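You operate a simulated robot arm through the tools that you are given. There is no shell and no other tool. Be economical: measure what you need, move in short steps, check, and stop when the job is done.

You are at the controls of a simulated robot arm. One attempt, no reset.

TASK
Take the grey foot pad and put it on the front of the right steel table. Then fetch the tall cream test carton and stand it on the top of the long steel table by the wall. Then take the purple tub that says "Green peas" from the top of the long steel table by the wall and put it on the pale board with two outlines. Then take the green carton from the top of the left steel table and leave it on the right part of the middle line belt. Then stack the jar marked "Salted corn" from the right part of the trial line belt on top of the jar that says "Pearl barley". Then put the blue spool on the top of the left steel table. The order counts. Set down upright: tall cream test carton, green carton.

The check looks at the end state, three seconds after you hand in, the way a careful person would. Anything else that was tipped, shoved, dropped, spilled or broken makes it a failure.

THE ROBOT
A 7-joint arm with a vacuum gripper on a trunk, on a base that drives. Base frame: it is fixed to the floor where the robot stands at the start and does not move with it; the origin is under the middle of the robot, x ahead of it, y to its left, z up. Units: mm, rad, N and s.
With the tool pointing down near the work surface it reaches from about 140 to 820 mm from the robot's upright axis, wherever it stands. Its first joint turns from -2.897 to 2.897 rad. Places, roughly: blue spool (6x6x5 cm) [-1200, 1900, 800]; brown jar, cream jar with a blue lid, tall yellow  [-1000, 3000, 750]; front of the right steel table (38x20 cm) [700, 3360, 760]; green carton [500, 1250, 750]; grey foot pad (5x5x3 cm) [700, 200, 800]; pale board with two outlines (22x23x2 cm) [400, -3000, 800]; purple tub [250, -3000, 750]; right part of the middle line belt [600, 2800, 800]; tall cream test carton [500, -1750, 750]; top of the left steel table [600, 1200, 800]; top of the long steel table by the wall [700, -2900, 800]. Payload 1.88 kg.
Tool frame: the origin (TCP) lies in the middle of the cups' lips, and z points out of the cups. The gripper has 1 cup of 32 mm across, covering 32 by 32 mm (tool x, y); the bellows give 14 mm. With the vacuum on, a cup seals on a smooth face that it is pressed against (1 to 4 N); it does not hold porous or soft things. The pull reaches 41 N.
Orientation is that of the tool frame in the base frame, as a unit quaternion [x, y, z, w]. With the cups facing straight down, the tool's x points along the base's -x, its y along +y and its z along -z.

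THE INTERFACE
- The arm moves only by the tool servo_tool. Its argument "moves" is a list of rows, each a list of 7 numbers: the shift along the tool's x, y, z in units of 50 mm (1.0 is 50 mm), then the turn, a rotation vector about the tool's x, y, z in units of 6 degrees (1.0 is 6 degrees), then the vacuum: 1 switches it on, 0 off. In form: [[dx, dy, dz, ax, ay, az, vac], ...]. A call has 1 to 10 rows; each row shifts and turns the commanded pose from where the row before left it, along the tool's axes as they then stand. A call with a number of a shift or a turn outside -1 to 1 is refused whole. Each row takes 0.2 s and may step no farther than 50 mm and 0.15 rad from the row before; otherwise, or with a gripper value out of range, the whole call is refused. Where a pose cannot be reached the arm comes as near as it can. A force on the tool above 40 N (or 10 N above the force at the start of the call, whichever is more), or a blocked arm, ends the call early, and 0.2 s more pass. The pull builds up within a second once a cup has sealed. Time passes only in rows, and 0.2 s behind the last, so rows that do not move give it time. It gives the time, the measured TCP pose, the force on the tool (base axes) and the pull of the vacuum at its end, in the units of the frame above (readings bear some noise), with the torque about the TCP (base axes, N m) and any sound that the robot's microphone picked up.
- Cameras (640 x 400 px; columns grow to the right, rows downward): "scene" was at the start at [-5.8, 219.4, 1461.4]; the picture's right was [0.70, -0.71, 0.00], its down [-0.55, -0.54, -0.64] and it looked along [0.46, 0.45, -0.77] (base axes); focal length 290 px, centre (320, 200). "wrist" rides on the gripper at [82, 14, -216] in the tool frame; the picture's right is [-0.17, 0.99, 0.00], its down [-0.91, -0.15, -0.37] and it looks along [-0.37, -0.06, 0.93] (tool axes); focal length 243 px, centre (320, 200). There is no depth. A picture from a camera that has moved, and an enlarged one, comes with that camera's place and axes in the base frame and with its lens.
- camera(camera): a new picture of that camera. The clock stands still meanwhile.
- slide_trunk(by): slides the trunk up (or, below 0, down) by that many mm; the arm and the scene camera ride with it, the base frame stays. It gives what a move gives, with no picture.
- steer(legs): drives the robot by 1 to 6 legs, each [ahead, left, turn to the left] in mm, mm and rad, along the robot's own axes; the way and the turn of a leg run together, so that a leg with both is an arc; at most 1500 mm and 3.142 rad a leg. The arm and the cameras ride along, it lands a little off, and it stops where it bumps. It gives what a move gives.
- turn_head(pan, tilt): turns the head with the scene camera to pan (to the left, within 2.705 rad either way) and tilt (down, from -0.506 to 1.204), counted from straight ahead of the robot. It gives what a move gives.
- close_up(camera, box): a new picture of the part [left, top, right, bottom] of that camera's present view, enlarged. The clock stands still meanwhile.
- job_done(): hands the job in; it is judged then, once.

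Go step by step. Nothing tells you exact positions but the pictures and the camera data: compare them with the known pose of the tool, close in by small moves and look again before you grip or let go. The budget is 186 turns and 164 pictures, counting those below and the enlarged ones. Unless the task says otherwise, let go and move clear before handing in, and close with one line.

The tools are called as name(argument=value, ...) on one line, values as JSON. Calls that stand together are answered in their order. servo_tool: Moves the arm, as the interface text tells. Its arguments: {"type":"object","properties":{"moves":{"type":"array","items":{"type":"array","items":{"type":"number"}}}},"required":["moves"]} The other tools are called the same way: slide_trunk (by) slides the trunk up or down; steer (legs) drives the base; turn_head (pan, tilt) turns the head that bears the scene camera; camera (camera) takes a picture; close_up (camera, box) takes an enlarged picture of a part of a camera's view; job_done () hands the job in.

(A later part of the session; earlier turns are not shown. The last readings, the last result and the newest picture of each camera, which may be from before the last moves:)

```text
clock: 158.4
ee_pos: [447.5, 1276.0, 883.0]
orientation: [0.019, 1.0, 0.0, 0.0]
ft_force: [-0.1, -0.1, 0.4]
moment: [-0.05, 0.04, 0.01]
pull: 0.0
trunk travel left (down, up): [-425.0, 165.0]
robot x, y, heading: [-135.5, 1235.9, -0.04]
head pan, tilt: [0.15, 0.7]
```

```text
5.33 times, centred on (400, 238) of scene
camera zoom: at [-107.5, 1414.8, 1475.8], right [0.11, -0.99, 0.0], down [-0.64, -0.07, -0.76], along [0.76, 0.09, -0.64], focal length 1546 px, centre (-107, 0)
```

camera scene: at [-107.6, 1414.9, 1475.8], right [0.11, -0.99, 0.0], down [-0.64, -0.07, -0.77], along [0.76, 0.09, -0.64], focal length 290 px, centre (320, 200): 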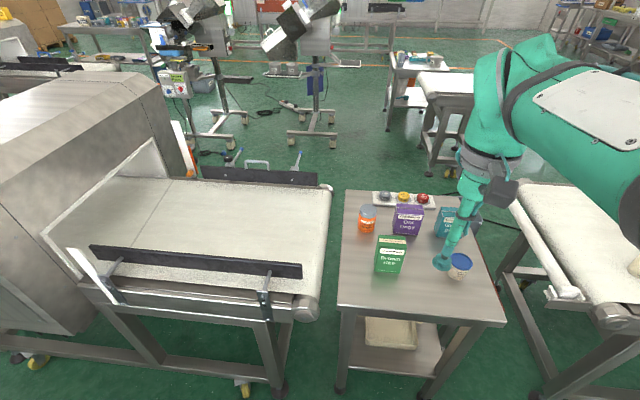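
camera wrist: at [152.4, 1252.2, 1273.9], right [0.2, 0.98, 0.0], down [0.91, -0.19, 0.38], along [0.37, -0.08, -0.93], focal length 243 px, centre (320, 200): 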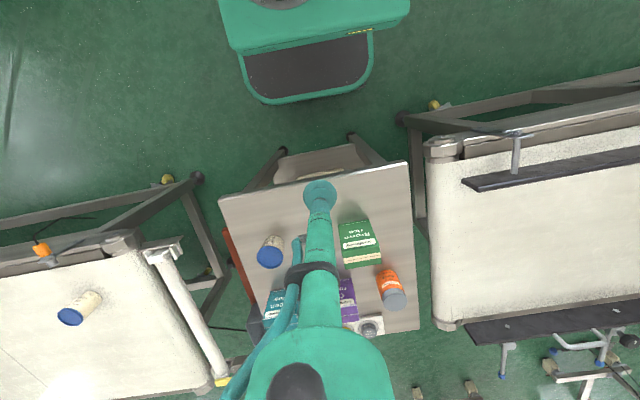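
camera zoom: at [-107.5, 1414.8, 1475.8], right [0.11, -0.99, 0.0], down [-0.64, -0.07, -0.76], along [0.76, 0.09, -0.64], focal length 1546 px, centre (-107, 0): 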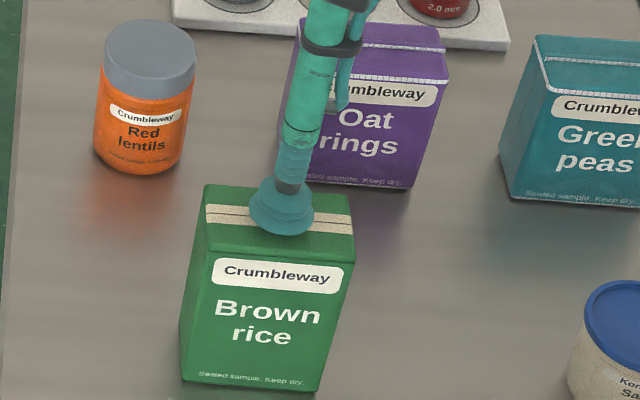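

close_up(camera="wrist", box=[200, 80, 440, 230])

```text
2.67 times, centred on (320, 155) of wrist
camera zoom: at [365.3, 1292.6, 1097.6], right [0.2, 0.98, 0.0], down [0.91, -0.19, 0.38], along [0.37, -0.08, -0.93], focal length 647 px, centre (320, 320)
```

zoom: 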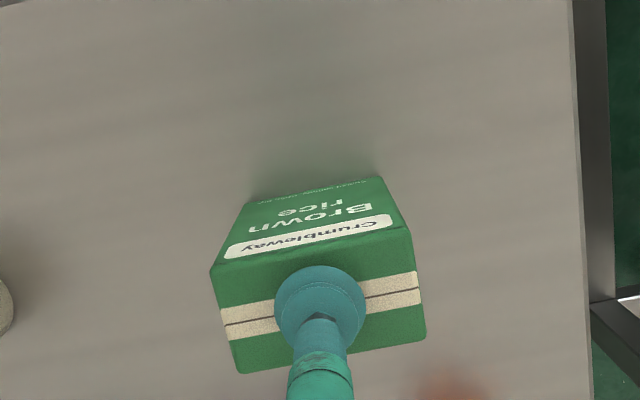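

Cup is centred and nearly touching; go on a few millimetres.

servo_tool(moves=[[0.03, 0, 0.04, 0, 0, 0, 1], [0, 0, 0.04, 0, 0, 0, 1], [0, 0, 0.04, 0, 0, 0, 1], [0, 0, 0, 0, 0, 0, 1], [0, 0, 0, 0, 0, 0, 1]])

```text
clock: 159.6
ee_pos: [445.8, 1275.4, 878.1]
orientation: [0.019, 1.0, 0.0, -0.001]
ft_force: [-0.1, 0.4, -0.2]
moment: [0.0, 0.01, 0.01]
pull: 40.3
trunk travel left (down, up): [-425.0, 165.0]
robot x, y, heading: [-139.9, 1234.5, -0.038]
head pan, tilt: [0.15, 0.7]
```

Sealed. Lift, retract and drive on to the belt's far section at y≈2800.

servo_tool(moves=[[0, 0, -0.3, 0, 0, 0, 1], [0, 0, -1, 0, 0, 0, 1], [0, 0, -1, 0, 0, 0, 1], [0, 0, -1, 0, 0, 0, 1], [0, 0, -0.7, 0, 0, 0, 1], [0.9, 0, 0, 0, 0, 0, 1], [0.9, 0, 0, 0, 0, 0, 1], [0.9, 0, 0, 0, 0, 0, 1], [0.5, 0, 0, 0, 0, 0, 1]])

steer(legs=[[-50, 0, 0.036], [0, 1500, 0], [0, 50, 0]])

turn_head(pan=0.1, tilt=0.7)

camera(camera="scene")

camera(camera="wrist")

```text
clock: 161.6
ee_pos: [287.0, 1283.2, 1077.6]
orientation: [0.019, 1.0, 0.0, 0.0]
ft_force: [-0.6, 0.0, -1.9]
moment: [-0.03, 0.05, 0.0]
pull: 40.0
trunk travel left (down, up): [-425.0, 165.0]
robot x, y, heading: [-136.6, 1238.4, -0.036]
head pan, tilt: [0.15, 0.7]
```

```text
clock: 166.6
ee_pos: [253.3, 2153.0, 1078.6]
orientation: [0.019, 1.0, -0.009, 0.003]
ft_force: [0.1, -1.1, -0.1]
moment: [-0.04, -0.04, 0.0]
pull: 40.9
trunk travel left (down, up): [-425.0, 165.0]
robot x, y, heading: [-169.5, 2114.7, -0.039]
head pan, tilt: [0.15, 0.7]
stopped in leg 2: the force on the tool passed its limit at 96 N (the readings are from after the stop); the commanded pose is now the measured one
```

```text
clock: 167.2
ee_pos: [253.9, 2151.3, 1078.5]
orientation: [0.019, 1.0, -0.009, 0.003]
ft_force: [-0.9, -2.0, -0.9]
moment: [-0.04, 0.02, -0.02]
pull: 40.6
trunk travel left (down, up): [-425.0, 165.0]
robot x, y, heading: [-171.3, 2113.8, -0.034]
head pan, tilt: [0.099, 0.7]
```

```text
91 pictures are left
camera scene: at [-141.3, 2287.2, 1475.8], right [0.07, -1.0, 0.0], down [-0.64, -0.04, -0.77], along [0.76, 0.05, -0.64], focal length 290 px, centre (320, 200)
```

scene: 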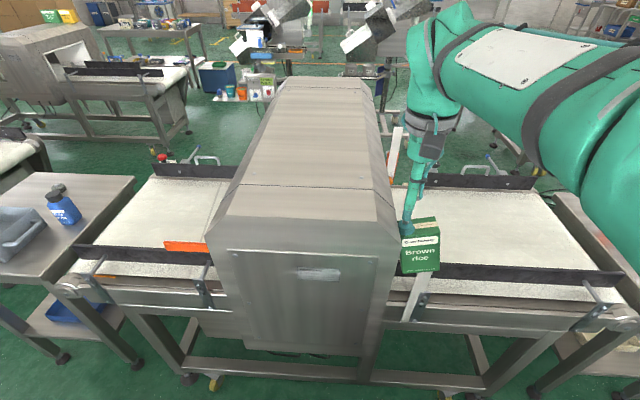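

```text
90 pictures are left
camera wrist: at [170.5, 2172.9, 1292.8], right [0.2, 0.98, -0.02], down [0.91, -0.18, 0.38], along [0.37, -0.09, -0.92], focal length 243 px, centre (320, 200)
```

wrist: 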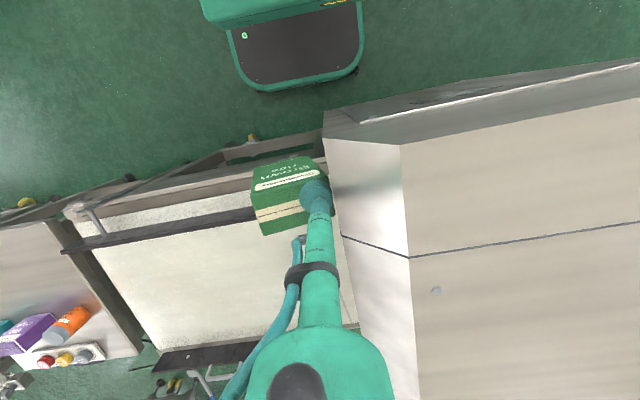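

The hanging carton bumped the detector housing; it is still held. I'll back off, straighten, bring the arm in and take a wider berth.

steer(legs=[[0, -120, 0.036], [-130, 0, 0]])

servo_tool(moves=[[0.6, 0, 0, -0.17, 0.06, 0, 1], [0.6, 0, 0, 0, 0, 0, 1], [0.6, 0, 0, 0, 0, 0, 1], [0.4, 0, 0, 0, 0, 0, 1], [0, 0, 0, 0, 0, 0, 1]])

camera(camera="scene")

camera(camera="wrist")

```text
clock: 169.3
ee_pos: [122.5, 2048.7, 1080.1]
orientation: [0.001, 1.0, -0.01, 0.003]
ft_force: [-0.1, -0.4, -1.6]
moment: [-0.06, 0.04, -0.02]
pull: 40.8
trunk travel left (down, up): [-425.0, 165.0]
robot x, y, heading: [-302.0, 1993.0, 0.003]
head pan, tilt: [0.099, 0.7]
```

```text
clock: 170.5
ee_pos: [12.9, 2048.1, 1078.6]
orientation: [0.001, 1.0, -0.001, 0.0]
ft_force: [-0.6, 0.0, -1.4]
moment: [-0.08, -0.03, 0.02]
pull: 40.7
trunk travel left (down, up): [-425.0, 165.0]
robot x, y, heading: [-299.7, 1994.3, 0.001]
head pan, tilt: [0.099, 0.7]
```

```text
89 pictures are left
camera scene: at [-277.1, 2168.6, 1475.8], right [0.1, -0.99, 0.0], down [-0.64, -0.07, -0.77], along [0.76, 0.08, -0.64], focal length 290 px, centre (320, 200)
```

scene: 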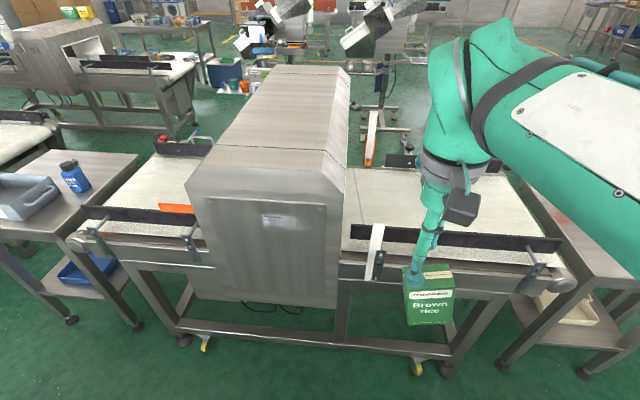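

```text
88 pictures are left
camera wrist: at [-70.9, 2062.0, 1293.3], right [0.17, 0.99, 0.0], down [0.91, -0.15, 0.38], along [0.37, -0.06, -0.93], focal length 243 px, centre (320, 200)
```

wrist: 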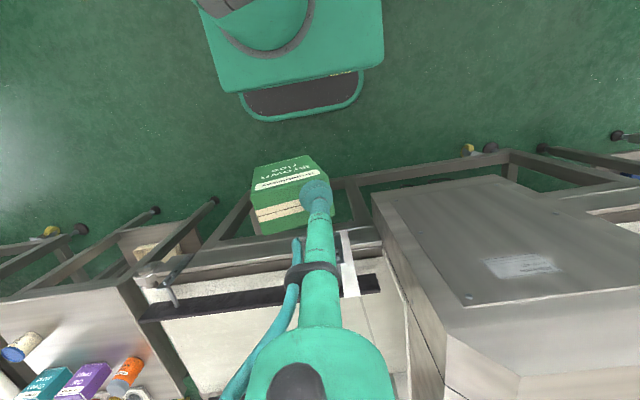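

The carton slid a little on the cup but holds. Continue past the detector with wide clearance and look.

steer(legs=[[0, 800, 0]])

camera(camera="scene")

camera(camera="wrist")

```text
clock: 174.8
ee_pos: [10.4, 2842.3, 1078.6]
orientation: [0.001, 1.0, 0.0, 0.001]
ft_force: [-0.5, 0.3, -1.6]
moment: [-0.08, 0.02, -0.02]
pull: 40.9
trunk travel left (down, up): [-425.0, 165.0]
robot x, y, heading: [-301.2, 2784.0, 0.0]
head pan, tilt: [0.099, 0.7]
```

```text
87 pictures are left
camera scene: at [-278.1, 2962.1, 1475.8], right [0.1, -0.99, 0.0], down [-0.64, -0.06, -0.76], along [0.76, 0.08, -0.64], focal length 290 px, centre (320, 200)
```

scene: 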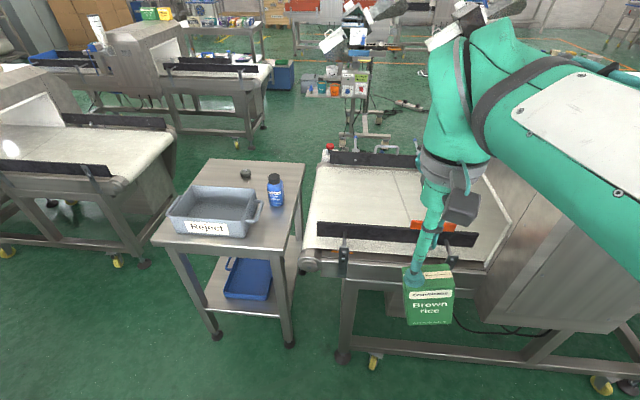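

```text
86 pictures are left
camera wrist: at [-71.8, 2855.3, 1293.2], right [0.17, 0.99, 0.0], down [0.91, -0.15, 0.38], along [0.37, -0.06, -0.93], focal length 243 px, centre (320, 200)
```

wrist: 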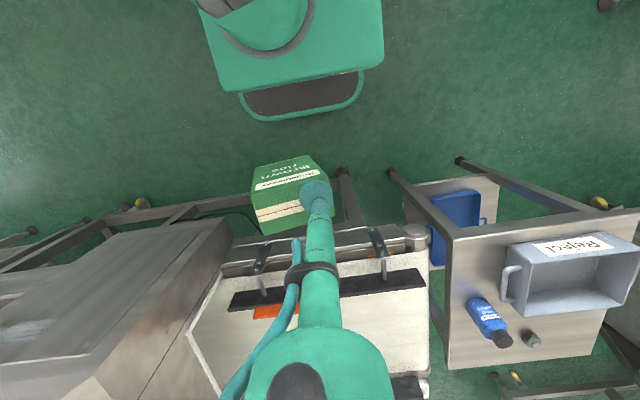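

The belt's right part is free around (600, 2830). Approach, then carry the carton over it high above the rail.

steer(legs=[[180, 20, 0]])

servo_tool(moves=[[-0.8, 0, 0, 0, 0, 0, 1], [-0.8, 0, 0, 0, 0, 0, 1], [-0.8, 0, 0, 0, 0, 0, 1], [-0.8, 0, 0, 0, 0, 0, 1], [-0.8, 0, 0, 0, 0, 0, 1], [-0.8, 0, 0, 0, 0, 0, 1], [-0.8, 0, 0, 0, 0, 0, 1], [-0.8, 0, 0, 0, 0, 0, 1], [-0.8, 0, 0, 0, 0, 0, 1], [0, 0, 0, 0, 0, 0, 1]])

camera(camera="scene")

camera(camera="wrist")

```text
clock: 176.3
ee_pos: [191.6, 2860.3, 1079.1]
orientation: [0.0, 1.0, -0.001, 0.001]
ft_force: [0.1, -0.6, -2.1]
moment: [-0.11, -0.01, -0.04]
pull: 40.4
trunk travel left (down, up): [-425.0, 165.0]
robot x, y, heading: [-122.7, 2812.6, 0.004]
head pan, tilt: [0.099, 0.7]
```

```text
clock: 178.5
ee_pos: [552.6, 2859.5, 1078.8]
orientation: [0.002, 1.0, -0.001, -0.001]
ft_force: [-0.3, -0.2, -2.2]
moment: [-0.09, 0.06, 0.01]
pull: 40.5
trunk travel left (down, up): [-425.0, 165.0]
robot x, y, heading: [-120.4, 2807.7, -0.002]
head pan, tilt: [0.099, 0.7]
```

```text
85 pictures are left
camera scene: at [-96.4, 2981.6, 1475.8], right [0.1, -0.99, 0.0], down [-0.64, -0.06, -0.76], along [0.76, 0.08, -0.64], focal length 290 px, centre (320, 200)
```

scene: 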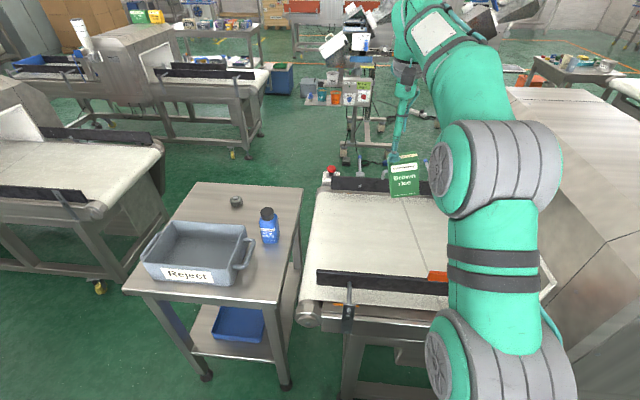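

```text
84 pictures are left
camera wrist: at [469.7, 2872.9, 1294.0], right [0.17, 0.99, 0.0], down [0.91, -0.16, 0.38], along [0.37, -0.07, -0.93], focal length 243 px, centre (320, 200)
```

wrist: 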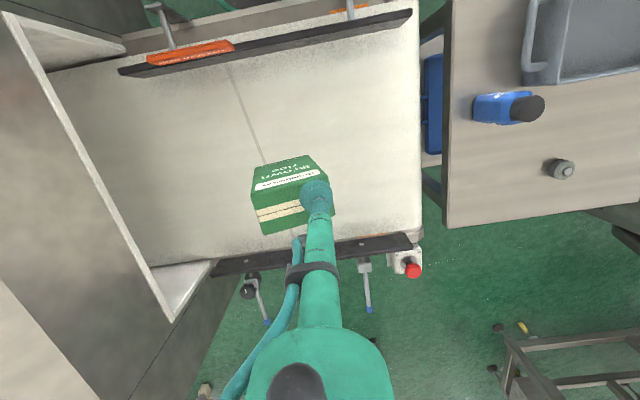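

Position is fine (rails at x≈365 and 800). Shift 20 mm farther and lower in stages; contact expected near TCP z 870.

servo_tool(moves=[[-0.4, 0, 0.5, 0, 0, 0, 1], [0, 0, 0.7, 0, 0, 0, 1], [0, 0, 0.7, 0, 0, 0, 1], [0, 0, 0.6, 0, 0, 0, 1], [0, 0, 0.5, 0, 0, 0, 1], [0, 0, 0, 0, 0, 0, 1]])

close_up(camera="scene", box=[330, 140, 450, 215])

```text
clock: 179.9
ee_pos: [570.4, 2857.5, 928.6]
orientation: [0.002, 1.0, -0.001, 0.001]
ft_force: [0.3, 0.0, -1.8]
moment: [-0.07, 0.0, 0.02]
pull: 40.2
trunk travel left (down, up): [-425.0, 165.0]
robot x, y, heading: [-117.5, 2809.3, 0.004]
head pan, tilt: [0.099, 0.7]
```

```text
5.33 times, centred on (390, 178) of scene
camera zoom: at [-96.6, 2981.5, 1475.8], right [0.1, -0.99, 0.0], down [-0.64, -0.06, -0.76], along [0.76, 0.08, -0.64], focal length 1546 px, centre (-53, 320)
```

zoom: 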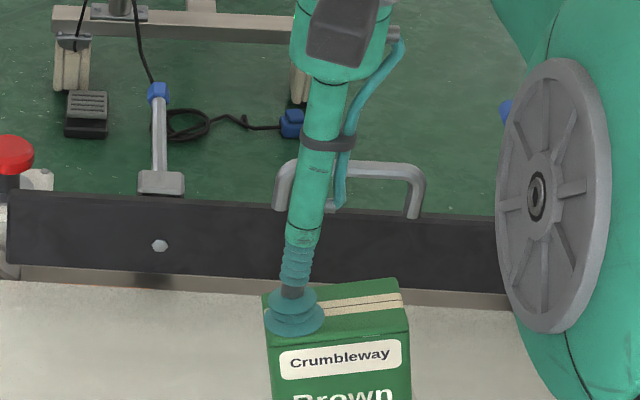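

servo_tool(moves=[[0, 0, 0.3, 0, 0, 0, 1], [0, 0, 0.2, 0, 0, 0, 1], [0, 0, 0.1, 0, 0, 0, 1], [0, 0, 0, 0, 0, 0, 1]])

close_up(camera="scene", box=[340, 180, 460, 255])

```text
clock: 180.9
ee_pos: [571.7, 2857.2, 898.6]
orientation: [0.001, 1.0, -0.001, 0.001]
ft_force: [0.5, 0.3, -2.6]
moment: [-0.06, -0.01, -0.02]
pull: 40.5
trunk travel left (down, up): [-425.0, 165.0]
robot x, y, heading: [-120.5, 2808.5, -0.002]
head pan, tilt: [0.099, 0.7]
```

```text
5.33 times, centred on (400, 218) of scene
camera zoom: at [-96.7, 2981.5, 1475.8], right [0.1, -0.99, 0.0], down [-0.64, -0.06, -0.76], along [0.76, 0.08, -0.64], focal length 1546 px, centre (-107, 107)
```

zoom: 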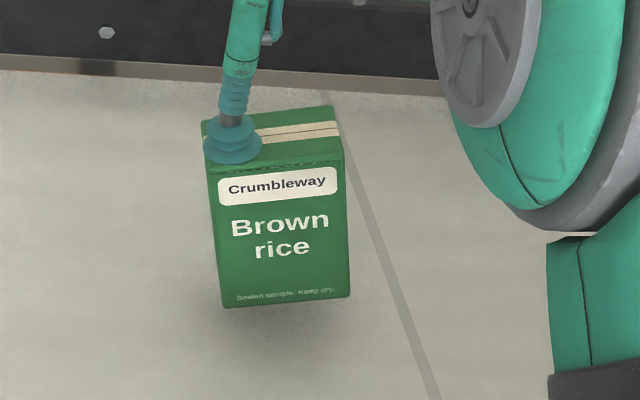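

servo_tool(moves=[[0, 0, 0.2, 0, 0, 0, 1], [0, 0, 0.08, 0, 0, 0, 1], [0, 0, 0.06, 0, 0, 0, 1], [0, 0, 0, 0, 0, 0, 1]])

close_up(camera="scene", box=[340, 180, 460, 255])

```text
clock: 181.9
ee_pos: [572.4, 2858.5, 881.2]
orientation: [0.002, 1.0, -0.001, 0.0]
ft_force: [-0.1, 0.4, -1.7]
moment: [-0.1, 0.01, 0.01]
pull: 40.9
trunk travel left (down, up): [-425.0, 165.0]
robot x, y, heading: [-121.2, 2808.0, 0.004]
head pan, tilt: [0.099, 0.7]
```

```text
5.33 times, centred on (400, 218) of scene
camera zoom: at [-96.7, 2981.5, 1475.8], right [0.1, -0.99, 0.0], down [-0.64, -0.06, -0.76], along [0.76, 0.08, -0.64], focal length 1546 px, centre (-107, 107)
```

zoom: 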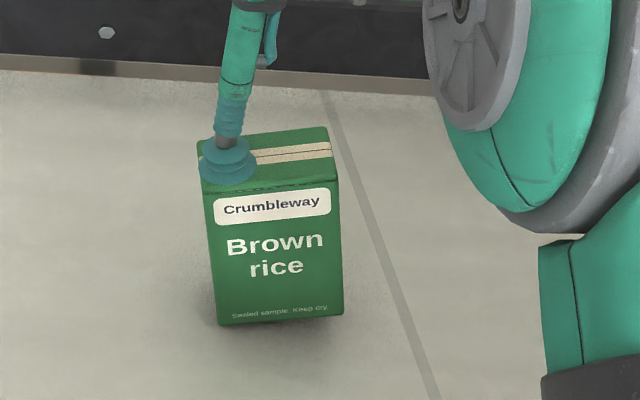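

Very near the belt now; final millimetres.

servo_tool(moves=[[0, 0, 0.04, 0, 0, 0, 1], [0, 0, 0.04, 0, 0, 0, 1], [0, 0, 0, 0, 0, 0, 1]])

```text
clock: 182.7
ee_pos: [572.4, 2859.0, 877.7]
orientation: [0.001, 1.0, -0.001, 0.001]
ft_force: [0.6, 0.1, -1.6]
moment: [-0.12, 0.06, 0.0]
pull: 40.5
trunk travel left (down, up): [-425.0, 165.0]
robot x, y, heading: [-121.9, 2805.7, 0.002]
head pan, tilt: [0.099, 0.7]
```

servo_tool(moves=[[0, 0, 0.03, 0, 0, 0, 1], [0, 0, 0.03, 0, 0, 0, 1], [0, 0, 0, 0, 0, 0, 1]])

close_up(camera="scene", box=[360, 200, 440, 250])

```text
clock: 183.5
ee_pos: [571.2, 2859.0, 876.5]
orientation: [0.002, 1.0, 0.0, 0.0]
ft_force: [0.0, 0.4, 2.3]
moment: [-0.12, -0.05, -0.05]
pull: 40.6
trunk travel left (down, up): [-425.0, 165.0]
robot x, y, heading: [-123.4, 2806.3, 0.001]
head pan, tilt: [0.099, 0.7]
```

```text
8.00 times, centred on (400, 225) of scene
camera zoom: at [-97.1, 2981.5, 1475.8], right [0.1, -0.99, 0.0], down [-0.64, -0.06, -0.77], along [0.76, 0.08, -0.64], focal length 2320 px, centre (-320, 0)
```

zoom: 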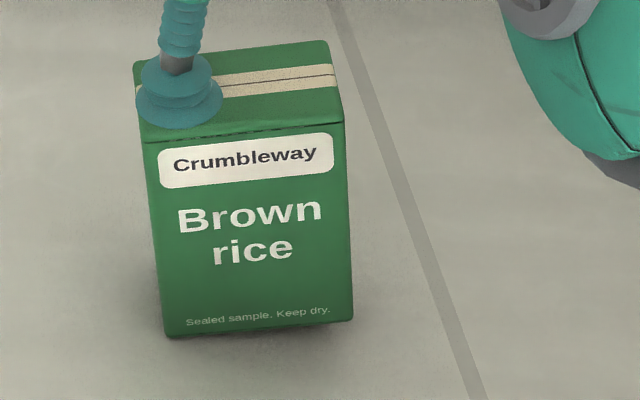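

servo_tool(moves=[[0, 0, 0.03, 0, 0, 0, 1], [0, 0, 0, 0, 0, 0, 1]])

```text
clock: 184.1
ee_pos: [571.9, 2857.8, 874.5]
orientation: [0.002, 1.0, -0.001, 0.001]
ft_force: [-2.6, 0.8, 8.9]
moment: [-0.13, -0.11, 0.05]
pull: 40.8
trunk travel left (down, up): [-425.0, 165.0]
robot x, y, heading: [-119.7, 2806.8, -0.004]
head pan, tilt: [0.099, 0.7]
```

On the belt. Release and lift straight up.

servo_tool(moves=[[0, 0, 0, 0, 0, 0, 0], [0, 0, 0, 0, 0, 0, 0], [0, 0, 0, 0, 0, 0, 0], [0, 0, -0.1, 0, 0, 0, 0], [0, 0, -0.4, 0, 0, 0, 0], [0, 0, -0.9, 0, 0, 0, 0], [0, 0, -0.9, 0, 0, 0, 0], [0, 0, -0.9, 0, 0, 0, 0]])

close_up(camera="scene", box=[320, 150, 480, 250])

```text
clock: 185.9
ee_pos: [572.8, 2859.3, 1031.1]
orientation: [0.002, 1.0, 0.0, 0.0]
ft_force: [-0.6, 0.1, -0.5]
moment: [0.01, 0.01, -0.01]
pull: 0.0
trunk travel left (down, up): [-425.0, 165.0]
robot x, y, heading: [-119.1, 2804.5, -0.001]
head pan, tilt: [0.099, 0.7]
```

```text
4.00 times, centred on (400, 200) of scene
camera zoom: at [-96.6, 2981.5, 1475.7], right [0.1, -0.99, 0.0], down [-0.64, -0.06, -0.76], along [0.76, 0.08, -0.64], focal length 1160 px, centre (0, 200)
```

zoom: 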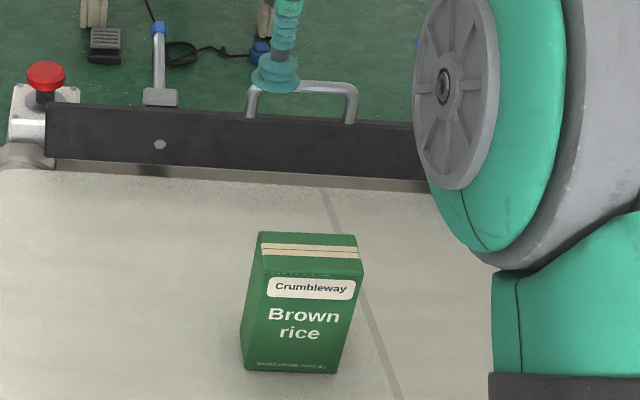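

The green carton stands upright on the belt. Retract, back off and look toward the trial line on the other side.

servo_tool(moves=[[0.9, 0, -0.2, 0, 0, 0, 0], [0.9, 0, -0.2, 0, 0, 0, 0], [0.9, 0, -0.2, 0, 0, 0, 0], [0.9, 0, 0, 0, 0, 0, 0], [0.9, 0, 0, 0, 0, 0, 0], [0.9, 0, 0, 0, 0, 0, 0], [0.9, 0, 0, 0, 0, 0, 0], [0.6, 0, 0, 0, 0, 0, 0]])

steer(legs=[[-160, 0, 0]])

turn_head(pan=2.65, tilt=0.55)

camera(camera="scene")

```text
clock: 187.7
ee_pos: [225.1, 2860.2, 1063.6]
orientation: [0.003, 1.0, -0.001, 0.001]
ft_force: [0.0, 0.5, 0.6]
moment: [0.02, 0.01, 0.03]
pull: 0.0
trunk travel left (down, up): [-425.0, 165.0]
robot x, y, heading: [-120.5, 2805.6, 0.002]
head pan, tilt: [0.099, 0.7]
```

```text
clock: 189.1
ee_pos: [65.5, 2859.3, 1065.2]
orientation: [0.002, 1.0, -0.001, 0.001]
ft_force: [1.0, 0.1, -0.1]
moment: [-0.01, 0.01, 0.0]
pull: 0.1
trunk travel left (down, up): [-425.0, 165.0]
robot x, y, heading: [-283.4, 2809.3, 0.003]
head pan, tilt: [0.099, 0.7]
```

```text
clock: 191.4
ee_pos: [64.7, 2859.0, 1062.3]
orientation: [0.002, 1.0, -0.001, 0.001]
ft_force: [0.3, -0.2, -0.2]
moment: [0.0, -0.01, -0.02]
pull: 0.1
trunk travel left (down, up): [-425.0, 165.0]
robot x, y, heading: [-281.1, 2809.6, 0.003]
head pan, tilt: [2.649, 0.55]
```

```text
78 pictures are left
camera scene: at [-421.0, 3015.6, 1488.9], right [0.47, 0.88, 0.0], down [0.46, -0.25, -0.85], along [-0.75, 0.4, -0.52], focal length 290 px, centre (320, 200)
```

scene: 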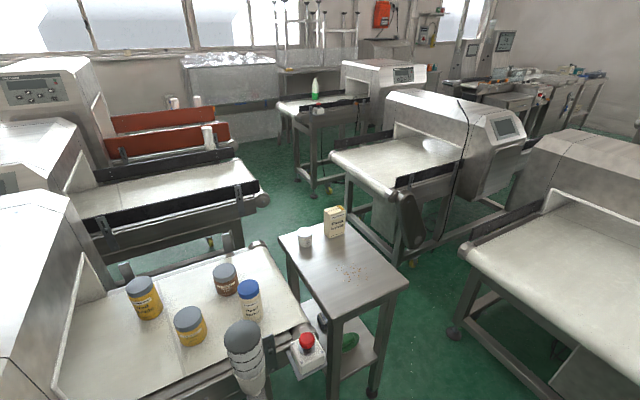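

The trial line's right part with four jars is visible. Zoom in to read the labels.

close_up(camera="scene", box=[110, 250, 290, 362])

```text
3.56 times, centred on (200, 306) of scene
camera zoom: at [-421.0, 3015.6, 1488.9], right [0.47, 0.88, 0.0], down [0.46, -0.25, -0.85], along [-0.75, 0.4, -0.52], focal length 1031 px, centre (747, -177)
```

zoom: 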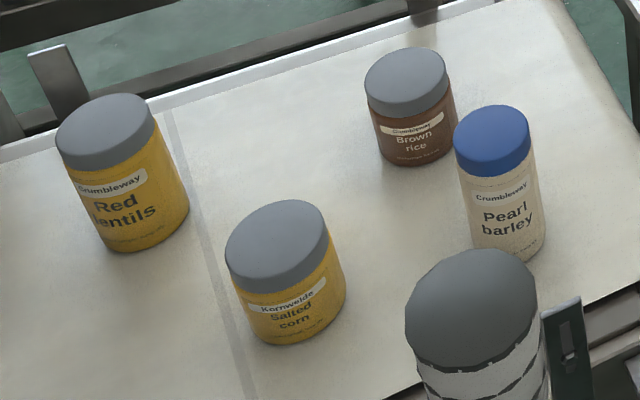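

"Salted corn" is the short yellow jar (~(-1000, 2940)); "Pearl barley" is the cream jar with the blue lid (~(-996, 3100)). Shift along the aisle and turn around to face the trial line.

steer(legs=[[0, 200, 0], [0, 0, 3.138]])

turn_head(pan=0.1, tilt=0.65)

camera(camera="scene")

camera(camera="wrist")

```text
clock: 200.4
ee_pos: [-626.4, 2948.2, 1063.1]
orientation: [1.0, 0.008, -0.001, -0.001]
ft_force: [-0.3, 0.1, 0.0]
moment: [0.0, 0.0, 0.01]
pull: 0.1
trunk travel left (down, up): [-425.0, 165.0]
robot x, y, heading: [-284.2, 3004.2, -3.124]
head pan, tilt: [2.649, 0.55]
```

```text
clock: 202.7
ee_pos: [-626.5, 2948.8, 1063.4]
orientation: [1.0, 0.007, -0.001, -0.001]
ft_force: [-0.2, -0.4, 0.6]
moment: [-0.01, -0.02, -0.02]
pull: 0.1
trunk travel left (down, up): [-425.0, 165.0]
robot x, y, heading: [-282.2, 3006.6, -3.119]
head pan, tilt: [0.099, 0.649]
```

```text
76 pictures are left
camera scene: at [-305.4, 2835.9, 1480.1], right [-0.12, 0.99, 0.0], down [0.6, 0.07, -0.8], along [-0.79, -0.09, -0.6], focal length 290 px, centre (320, 200)
```

scene: 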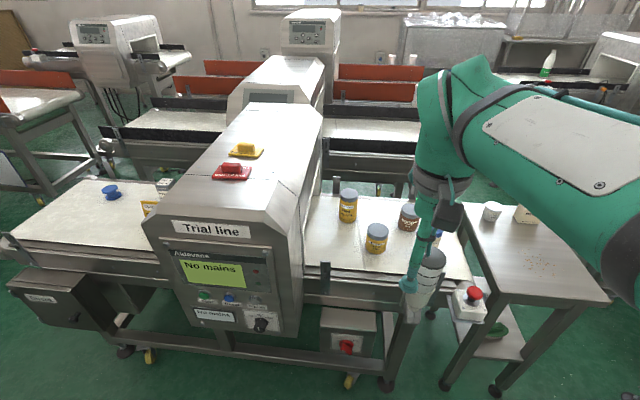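

```text
75 pictures are left
camera wrist: at [-544.5, 2934.6, 1278.1], right [-0.15, -0.99, 0.0], down [-0.92, 0.14, 0.38], along [-0.37, 0.06, -0.93], focal length 243 px, centre (320, 200)
```

wrist: 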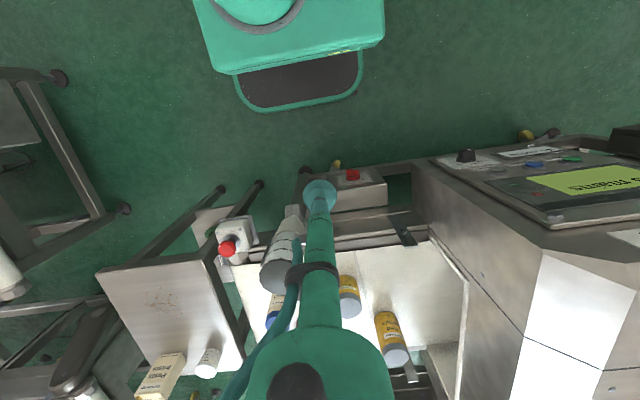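

The tower light stands at about (-771, 3035), top ≈1000 mm; I'll pass beside it at y≈2940. Nudge forward and bring the tool over the Salted corn jar.

steer(legs=[[60, 0, 0]])

servo_tool(moves=[[-0.9, 0, -0.2, 0, 0, 0, 0], [-0.9, 0, 0, 0, 0, 0, 0], [-0.9, 0, 0, 0, 0, 0, 0], [-0.9, 0, 0, 0, 0, 0, 0], [-0.9, 0, 0, 0, 0, 0, 0], [-0.9, 0, 0, 0, 0, 0, 0], [-0.9, 0, 0, 0, 0, 0, 0], [0, 0, 0, 0, 0, 0, 0]])

camera(camera="wrist")

camera(camera="scene")

```text
clock: 203.7
ee_pos: [-688.1, 2946.3, 1063.4]
orientation: [1.0, 0.007, -0.001, -0.001]
ft_force: [0.3, -0.5, 0.2]
moment: [0.0, 0.03, 0.02]
pull: 0.1
trunk travel left (down, up): [-425.0, 165.0]
robot x, y, heading: [-341.8, 3006.6, -3.125]
head pan, tilt: [0.099, 0.649]
```

```text
clock: 205.4
ee_pos: [-1004.4, 2942.6, 1072.1]
orientation: [1.0, 0.007, 0.0, 0.0]
ft_force: [-0.6, 0.3, -0.6]
moment: [0.03, -0.03, 0.02]
pull: 0.2
trunk travel left (down, up): [-425.0, 165.0]
robot x, y, heading: [-341.1, 3007.0, -3.128]
head pan, tilt: [0.099, 0.649]
```

```text
74 pictures are left
camera wrist: at [-921.2, 2928.9, 1287.9], right [-0.15, -0.99, 0.0], down [-0.92, 0.14, 0.38], along [-0.37, 0.06, -0.93], focal length 243 px, centre (320, 200)
```

wrist: 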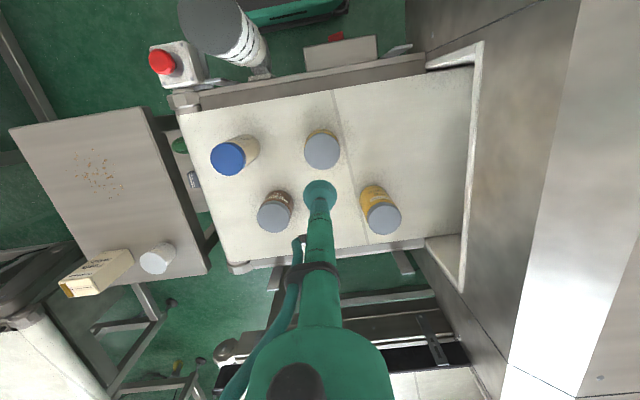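

```text
73 pictures are left
camera scene: at [-366.1, 2834.9, 1480.1], right [-0.12, 0.99, 0.0], down [0.6, 0.07, -0.8], along [-0.79, -0.09, -0.6], focal length 290 px, centre (320, 200)
```

scene: 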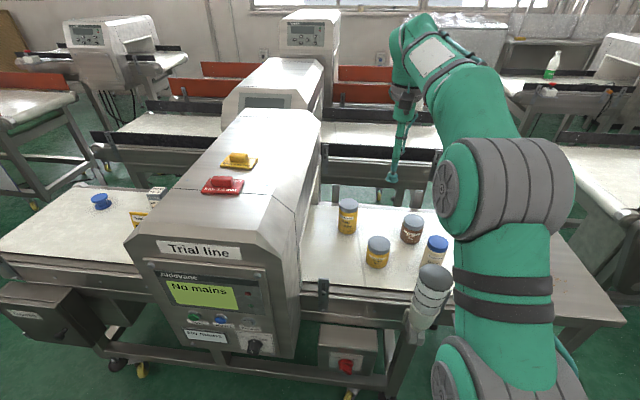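

Salted corn lid at about (-1001.5, 2939). Descend above it and check.

servo_tool(moves=[[0.06, 0.07, 0.9, 0, 0, 0, 0], [0, 0, 0.9, 0, 0, 0, 0], [0, 0, 0.9, 0, 0, 0, 0], [0, 0, 0.5, 0, 0, 0, 0], [0, 0, 0, 0, 0, 0, 0]])

close_up(camera="wrist", box=[200, 80, 440, 230])

close_up(camera="scene", box=[330, 190, 450, 265])

```text
clock: 206.7
ee_pos: [-997.9, 2938.9, 915.0]
orientation: [1.0, 0.007, -0.001, -0.001]
ft_force: [0.3, 0.9, 0.7]
moment: [0.01, -0.02, -0.01]
pull: 0.1
trunk travel left (down, up): [-425.0, 165.0]
robot x, y, heading: [-343.9, 3004.4, -3.123]
head pan, tilt: [0.099, 0.649]
```

```text
2.67 times, centred on (320, 155) of wrist
camera zoom: at [-915.5, 2925.4, 1128.5], right [-0.15, -0.99, 0.0], down [-0.92, 0.14, 0.38], along [-0.37, 0.06, -0.93], focal length 647 px, centre (320, 320)
```

zoom: 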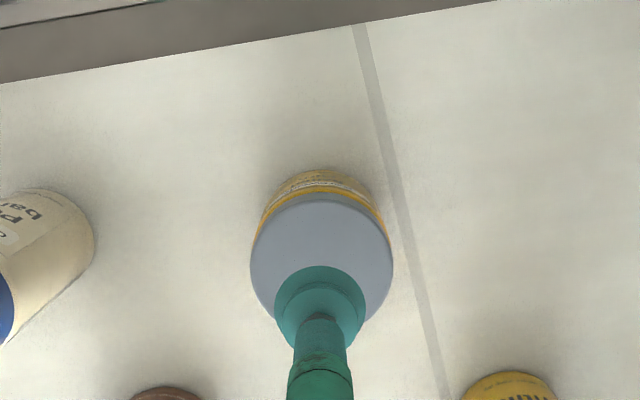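

```text
5.33 times, centred on (390, 228) of scene
camera zoom: at [-365.8, 2834.9, 1480.1], right [-0.12, 0.99, 0.0], down [0.6, 0.07, -0.8], along [-0.79, -0.09, -0.6], focal length 1546 px, centre (-53, 53)
```

zoom: 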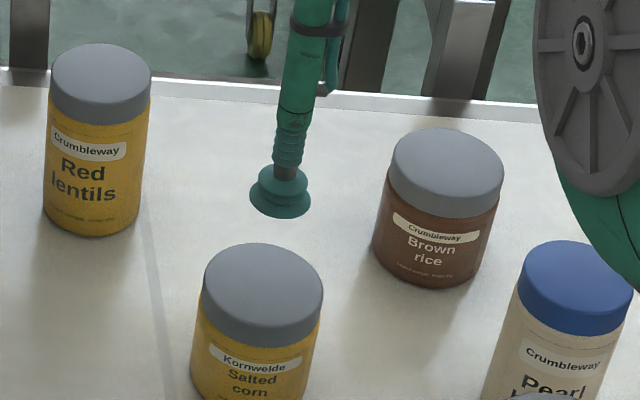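

servo_tool(moves=[[-0.05, 0, 0.6, 0, 0, 0, 0], [0, 0, 0.4, 0, 0, 0, 1], [0, 0, 0.1, 0, 0, 0, 1], [0, 0, 0.06, 0, 0, 0, 1], [0, 0, 0.06, 0, 0, 0, 1], [0, 0, 0, 0, 0, 0, 1], [0, 0, 0, 0, 0, 0, 1]])

close_up(camera="scene", box=[330, 210, 450, 285])

```text
clock: 208.2
ee_pos: [-1000.3, 2939.3, 852.7]
orientation: [1.0, 0.007, -0.001, 0.0]
ft_force: [-0.1, 0.5, 0.5]
moment: [0.0, 0.0, -0.03]
pull: 0.0
trunk travel left (down, up): [-425.0, 165.0]
robot x, y, heading: [-340.5, 3007.7, -3.125]
head pan, tilt: [0.099, 0.649]
```

```text
5.33 times, centred on (390, 248) of scene
camera zoom: at [-365.7, 2834.9, 1480.1], right [-0.12, 0.99, 0.0], down [0.6, 0.07, -0.8], along [-0.79, -0.09, -0.6], focal length 1546 px, centre (-53, -53)
```

zoom: 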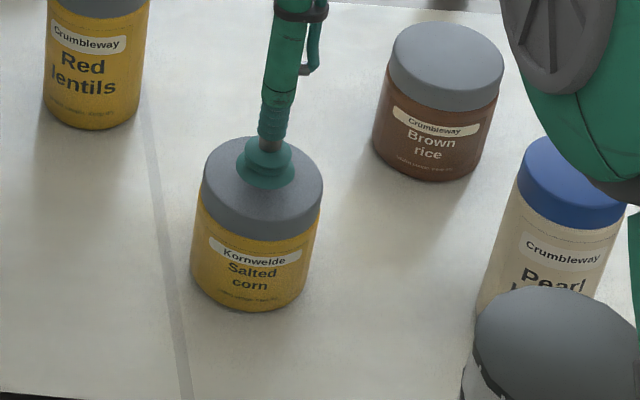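

servo_tool(moves=[[0, 0, 0.1, 0, 0, 0, 1], [0, 0, 0.06, 0, 0, 0, 1], [0, 0, 0.06, 0, 0, 0, 1], [0, 0, 0, 0, 0, 0, 1], [0, 0, 0, 0, 0, 0, 1], [0, 0, 0, 0, 0, 0, 1]])

```text
clock: 209.7
ee_pos: [-1001.4, 2938.6, 842.3]
orientation: [1.0, 0.007, 0.0, -0.001]
ft_force: [-0.2, -1.1, 0.4]
moment: [-0.01, -0.02, 0.02]
pull: 41.1
trunk travel left (down, up): [-425.0, 165.0]
robot x, y, heading: [-341.9, 3005.5, -3.124]
head pan, tilt: [0.099, 0.649]
```

Sealed. Lift high and move toward Pearl barley, then look.

servo_tool(moves=[[0, 0, -0.3, 0, 0, 0, 1], [0, 0, -0.9, 0, 0, 0, 1], [0, 0, -0.9, 0, 0, 0, 1], [0, 0, -0.9, 0, 0, 0, 1], [0, 0, -0.6, 0, 0, 0, 1], [0.08, -0.8, 0, 0, 0, 0, 1], [0.08, -0.8, 0, 0, 0, 0, 1], [0.08, -0.8, 0, 0, 0, 0, 1], [0, -0.5, 0, 0, 0, 0, 1], [0, 0, 0, 0, 0, 0, 1]])

camera(camera="wrist")

camera(camera="scene")

```text
clock: 211.8
ee_pos: [-991.3, 3081.3, 1023.2]
orientation: [1.0, 0.008, 0.0, -0.001]
ft_force: [-0.4, -0.4, -2.3]
moment: [0.04, -0.04, 0.01]
pull: 40.6
trunk travel left (down, up): [-425.0, 165.0]
robot x, y, heading: [-341.9, 3006.6, -3.13]
head pan, tilt: [0.099, 0.649]
```

```text
69 pictures are left
camera wrist: at [-909.0, 3068.3, 1237.2], right [-0.15, -0.99, 0.0], down [-0.92, 0.14, 0.38], along [-0.37, 0.06, -0.93], focal length 243 px, centre (320, 200)
```

wrist: 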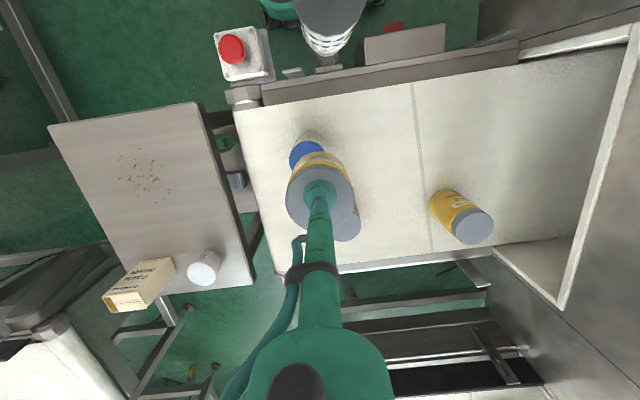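

```text
68 pictures are left
camera scene: at [-365.7, 2835.1, 1480.2], right [-0.12, 0.99, 0.0], down [0.6, 0.07, -0.8], along [-0.79, -0.09, -0.6], focal length 290 px, centre (320, 200)
```

scene: 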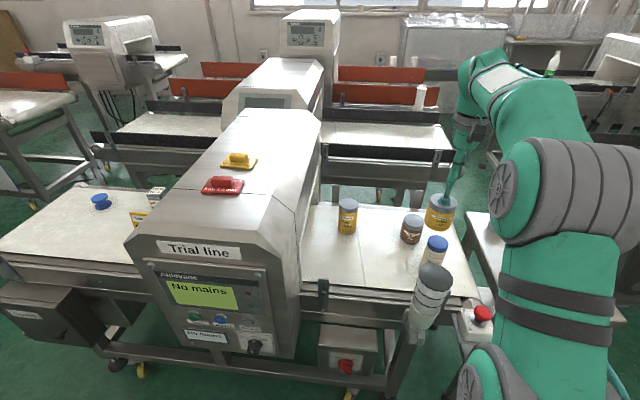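

close_up(camera="scene", box=[390, 185, 490, 285])

close_up(camera="wrist", box=[270, 110, 370, 210])

```text
4.00 times, centred on (440, 235) of scene
camera zoom: at [-365.7, 2835.1, 1480.2], right [-0.12, 0.99, 0.0], down [0.6, 0.07, -0.8], along [-0.79, -0.09, -0.6], focal length 1160 px, centre (-160, 60)
```

zoom: 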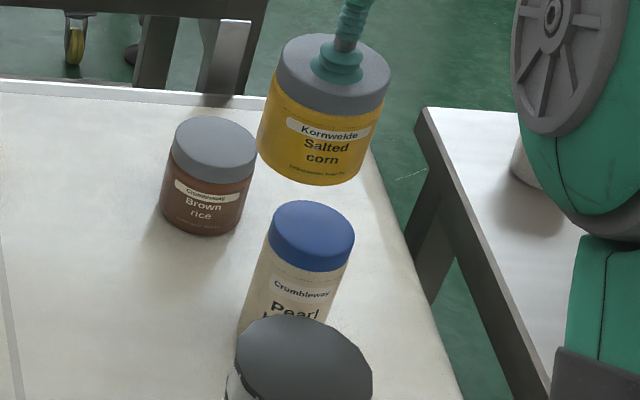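

```text
4.00 times, centred on (320, 160) of wrist
camera zoom: at [-909.0, 3068.3, 1237.2], right [-0.15, -0.99, 0.0], down [-0.92, 0.14, 0.38], along [-0.37, 0.06, -0.93], focal length 970 px, centre (320, 360)
```

zoom: 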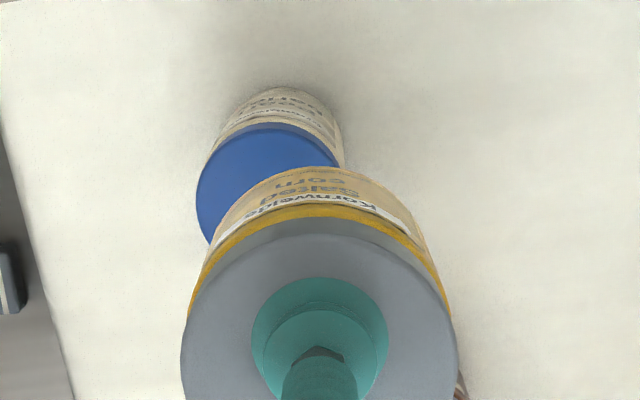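

I triangulate the blue lid's centre at about (-981, 3099, 892). Align over it, lower partly, and check.

servo_tool(moves=[[0.2, -0.36, 0, 0, 0, 0, 1], [0, 0, 0.4, 0, 0, 0, 1], [0, 0, 0.16, 0, 0, 0, 1], [0, 0, 0, 0, 0, 0, 1]])

close_up(camera="scene", box=[400, 195, 480, 275])

close_up(camera="wrist", box=[270, 110, 370, 210])

```text
clock: 212.8
ee_pos: [-983.0, 3100.6, 994.0]
orientation: [1.0, 0.007, 0.0, -0.001]
ft_force: [0.2, -0.2, -1.0]
moment: [0.01, 0.02, -0.01]
pull: 40.7
trunk travel left (down, up): [-425.0, 165.0]
robot x, y, heading: [-336.4, 3006.1, -3.12]
head pan, tilt: [0.099, 0.649]
```

```text
5.00 times, centred on (440, 235) of scene
camera zoom: at [-365.7, 2834.9, 1480.1], right [-0.12, 0.99, 0.0], down [0.6, 0.07, -0.8], along [-0.79, -0.09, -0.6], focal length 1450 px, centre (-280, 25)
```

zoom: 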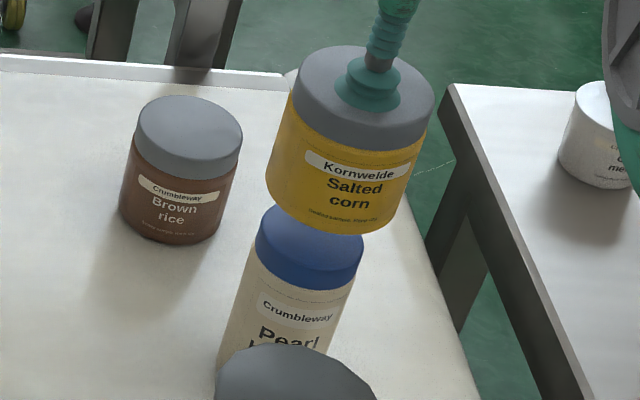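

```text
4.00 times, centred on (320, 160) of wrist
camera zoom: at [-900.4, 3087.0, 1209.0], right [-0.15, -0.99, 0.0], down [-0.92, 0.14, 0.38], along [-0.37, 0.06, -0.93], focal length 970 px, centre (320, 360)
```

zoom: 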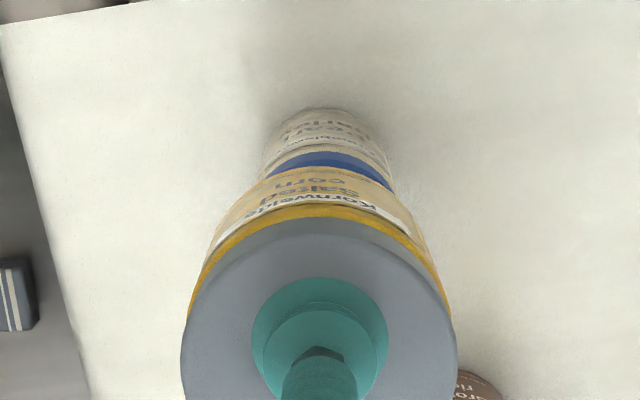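

Fine alignment: shift about 3 mm in -x and 2.5 mm in -y, then lower further.

servo_tool(moves=[[-0.06, 0.05, 0.1, 0, 0, 0, 1], [0, 0, 0.2, 0, 0, 0, 1], [0, 0, 0, 0, 0, 0, 1]])

close_up(camera="scene", box=[400, 195, 480, 275])

close_up(camera="wrist", box=[270, 110, 370, 210])

```text
clock: 213.7
ee_pos: [-984.5, 3099.2, 978.4]
orientation: [1.0, 0.008, 0.0, -0.002]
ft_force: [-0.8, -0.4, -2.4]
moment: [0.02, -0.01, 0.02]
pull: 41.2
trunk travel left (down, up): [-425.0, 165.0]
robot x, y, heading: [-341.2, 3007.1, -3.127]
head pan, tilt: [0.099, 0.649]
```

```text
5.00 times, centred on (440, 235) of scene
camera zoom: at [-365.7, 2834.9, 1480.1], right [-0.12, 0.99, 0.0], down [0.6, 0.07, -0.8], along [-0.79, -0.09, -0.6], focal length 1450 px, centre (-280, 25)
```

zoom: 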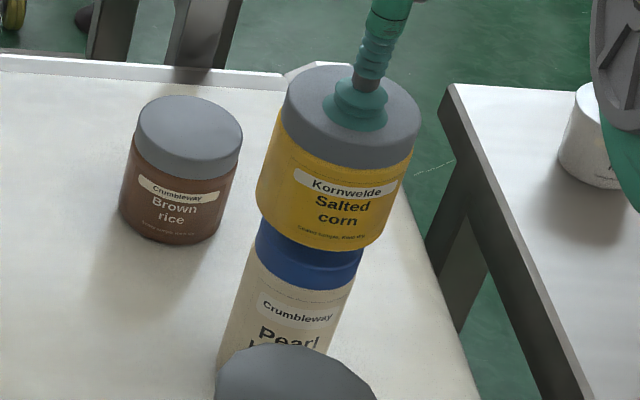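

```text
4.00 times, centred on (320, 160) of wrist
camera zoom: at [-903.2, 3085.3, 1193.3], right [-0.15, -0.99, 0.0], down [-0.92, 0.14, 0.38], along [-0.37, 0.06, -0.93], focal length 970 px, centre (320, 360)
```

zoom: 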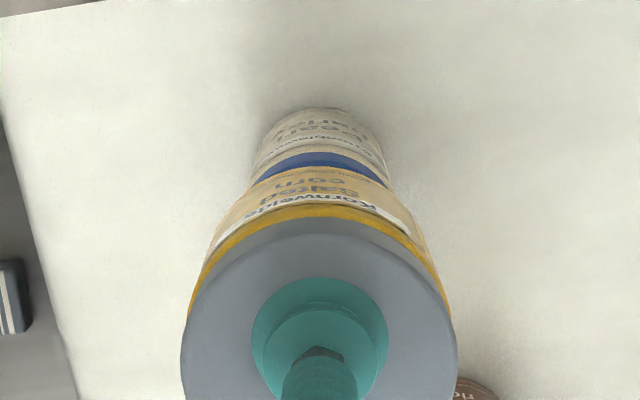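

Well aligned. Lower in small steps till contact.

servo_tool(moves=[[0, 0, 0.1, 0, 0, 0, 1], [0, 0, 0.04, 0, 0, 0, 1], [0, 0, 0, 0, 0, 0, 1]])

close_up(camera="scene", box=[400, 195, 480, 275])

```text
clock: 214.4
ee_pos: [-985.5, 3099.1, 972.5]
orientation: [1.0, 0.007, 0.0, -0.001]
ft_force: [0.0, -0.6, -1.7]
moment: [-0.04, -0.04, -0.01]
pull: 40.7
trunk travel left (down, up): [-425.0, 165.0]
robot x, y, heading: [-346.2, 3006.3, -3.124]
head pan, tilt: [0.099, 0.649]
```

```text
5.00 times, centred on (440, 235) of scene
camera zoom: at [-365.7, 2834.9, 1480.1], right [-0.12, 0.99, 0.0], down [0.6, 0.07, -0.8], along [-0.79, -0.09, -0.6], focal length 1450 px, centre (-280, 25)
```

zoom: 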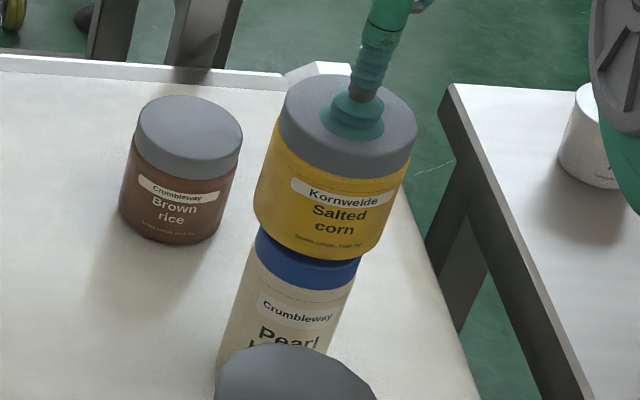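

servo_tool(moves=[[0, 0, 0.05, 0, 0, 0, 1], [0, 0, 0.05, 0, 0, 0, 1], [0, 0, 0, 0, 0, 0, 1]])

```text
clock: 215.2
ee_pos: [-985.3, 3098.1, 967.4]
orientation: [1.0, 0.007, -0.001, -0.001]
ft_force: [0.5, 0.6, -3.0]
moment: [0.0, 0.01, 0.04]
pull: 40.4
trunk travel left (down, up): [-425.0, 165.0]
robot x, y, heading: [-342.1, 3010.4, -3.121]
head pan, tilt: [0.099, 0.649]
```

servo_tool(moves=[[0, 0, 0.03, 0, 0, 0, 1], [0, 0, 0.03, 0, 0, 0, 1], [0, 0, 0, 0, 0, 0, 1]])

close_up(camera="scene", box=[400, 195, 480, 275])

```text
clock: 216.1
ee_pos: [-985.2, 3099.6, 965.0]
orientation: [1.0, 0.006, -0.002, -0.002]
ft_force: [-1.3, -0.6, 8.9]
moment: [-0.05, -0.06, 0.0]
pull: 41.3
trunk travel left (down, up): [-425.0, 165.0]
robot x, y, heading: [-343.2, 3004.4, -3.124]
head pan, tilt: [0.099, 0.649]
```

```text
5.00 times, centred on (440, 235) of scene
camera zoom: at [-365.0, 2834.8, 1480.3], right [-0.12, 0.99, 0.0], down [0.6, 0.07, -0.8], along [-0.79, -0.09, -0.6], focal length 1450 px, centre (-280, 25)
```

zoom: 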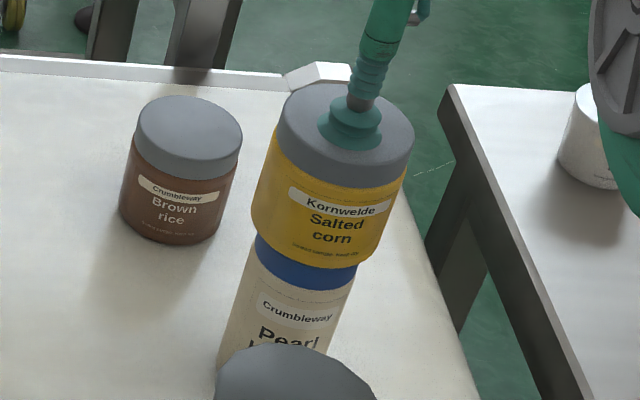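

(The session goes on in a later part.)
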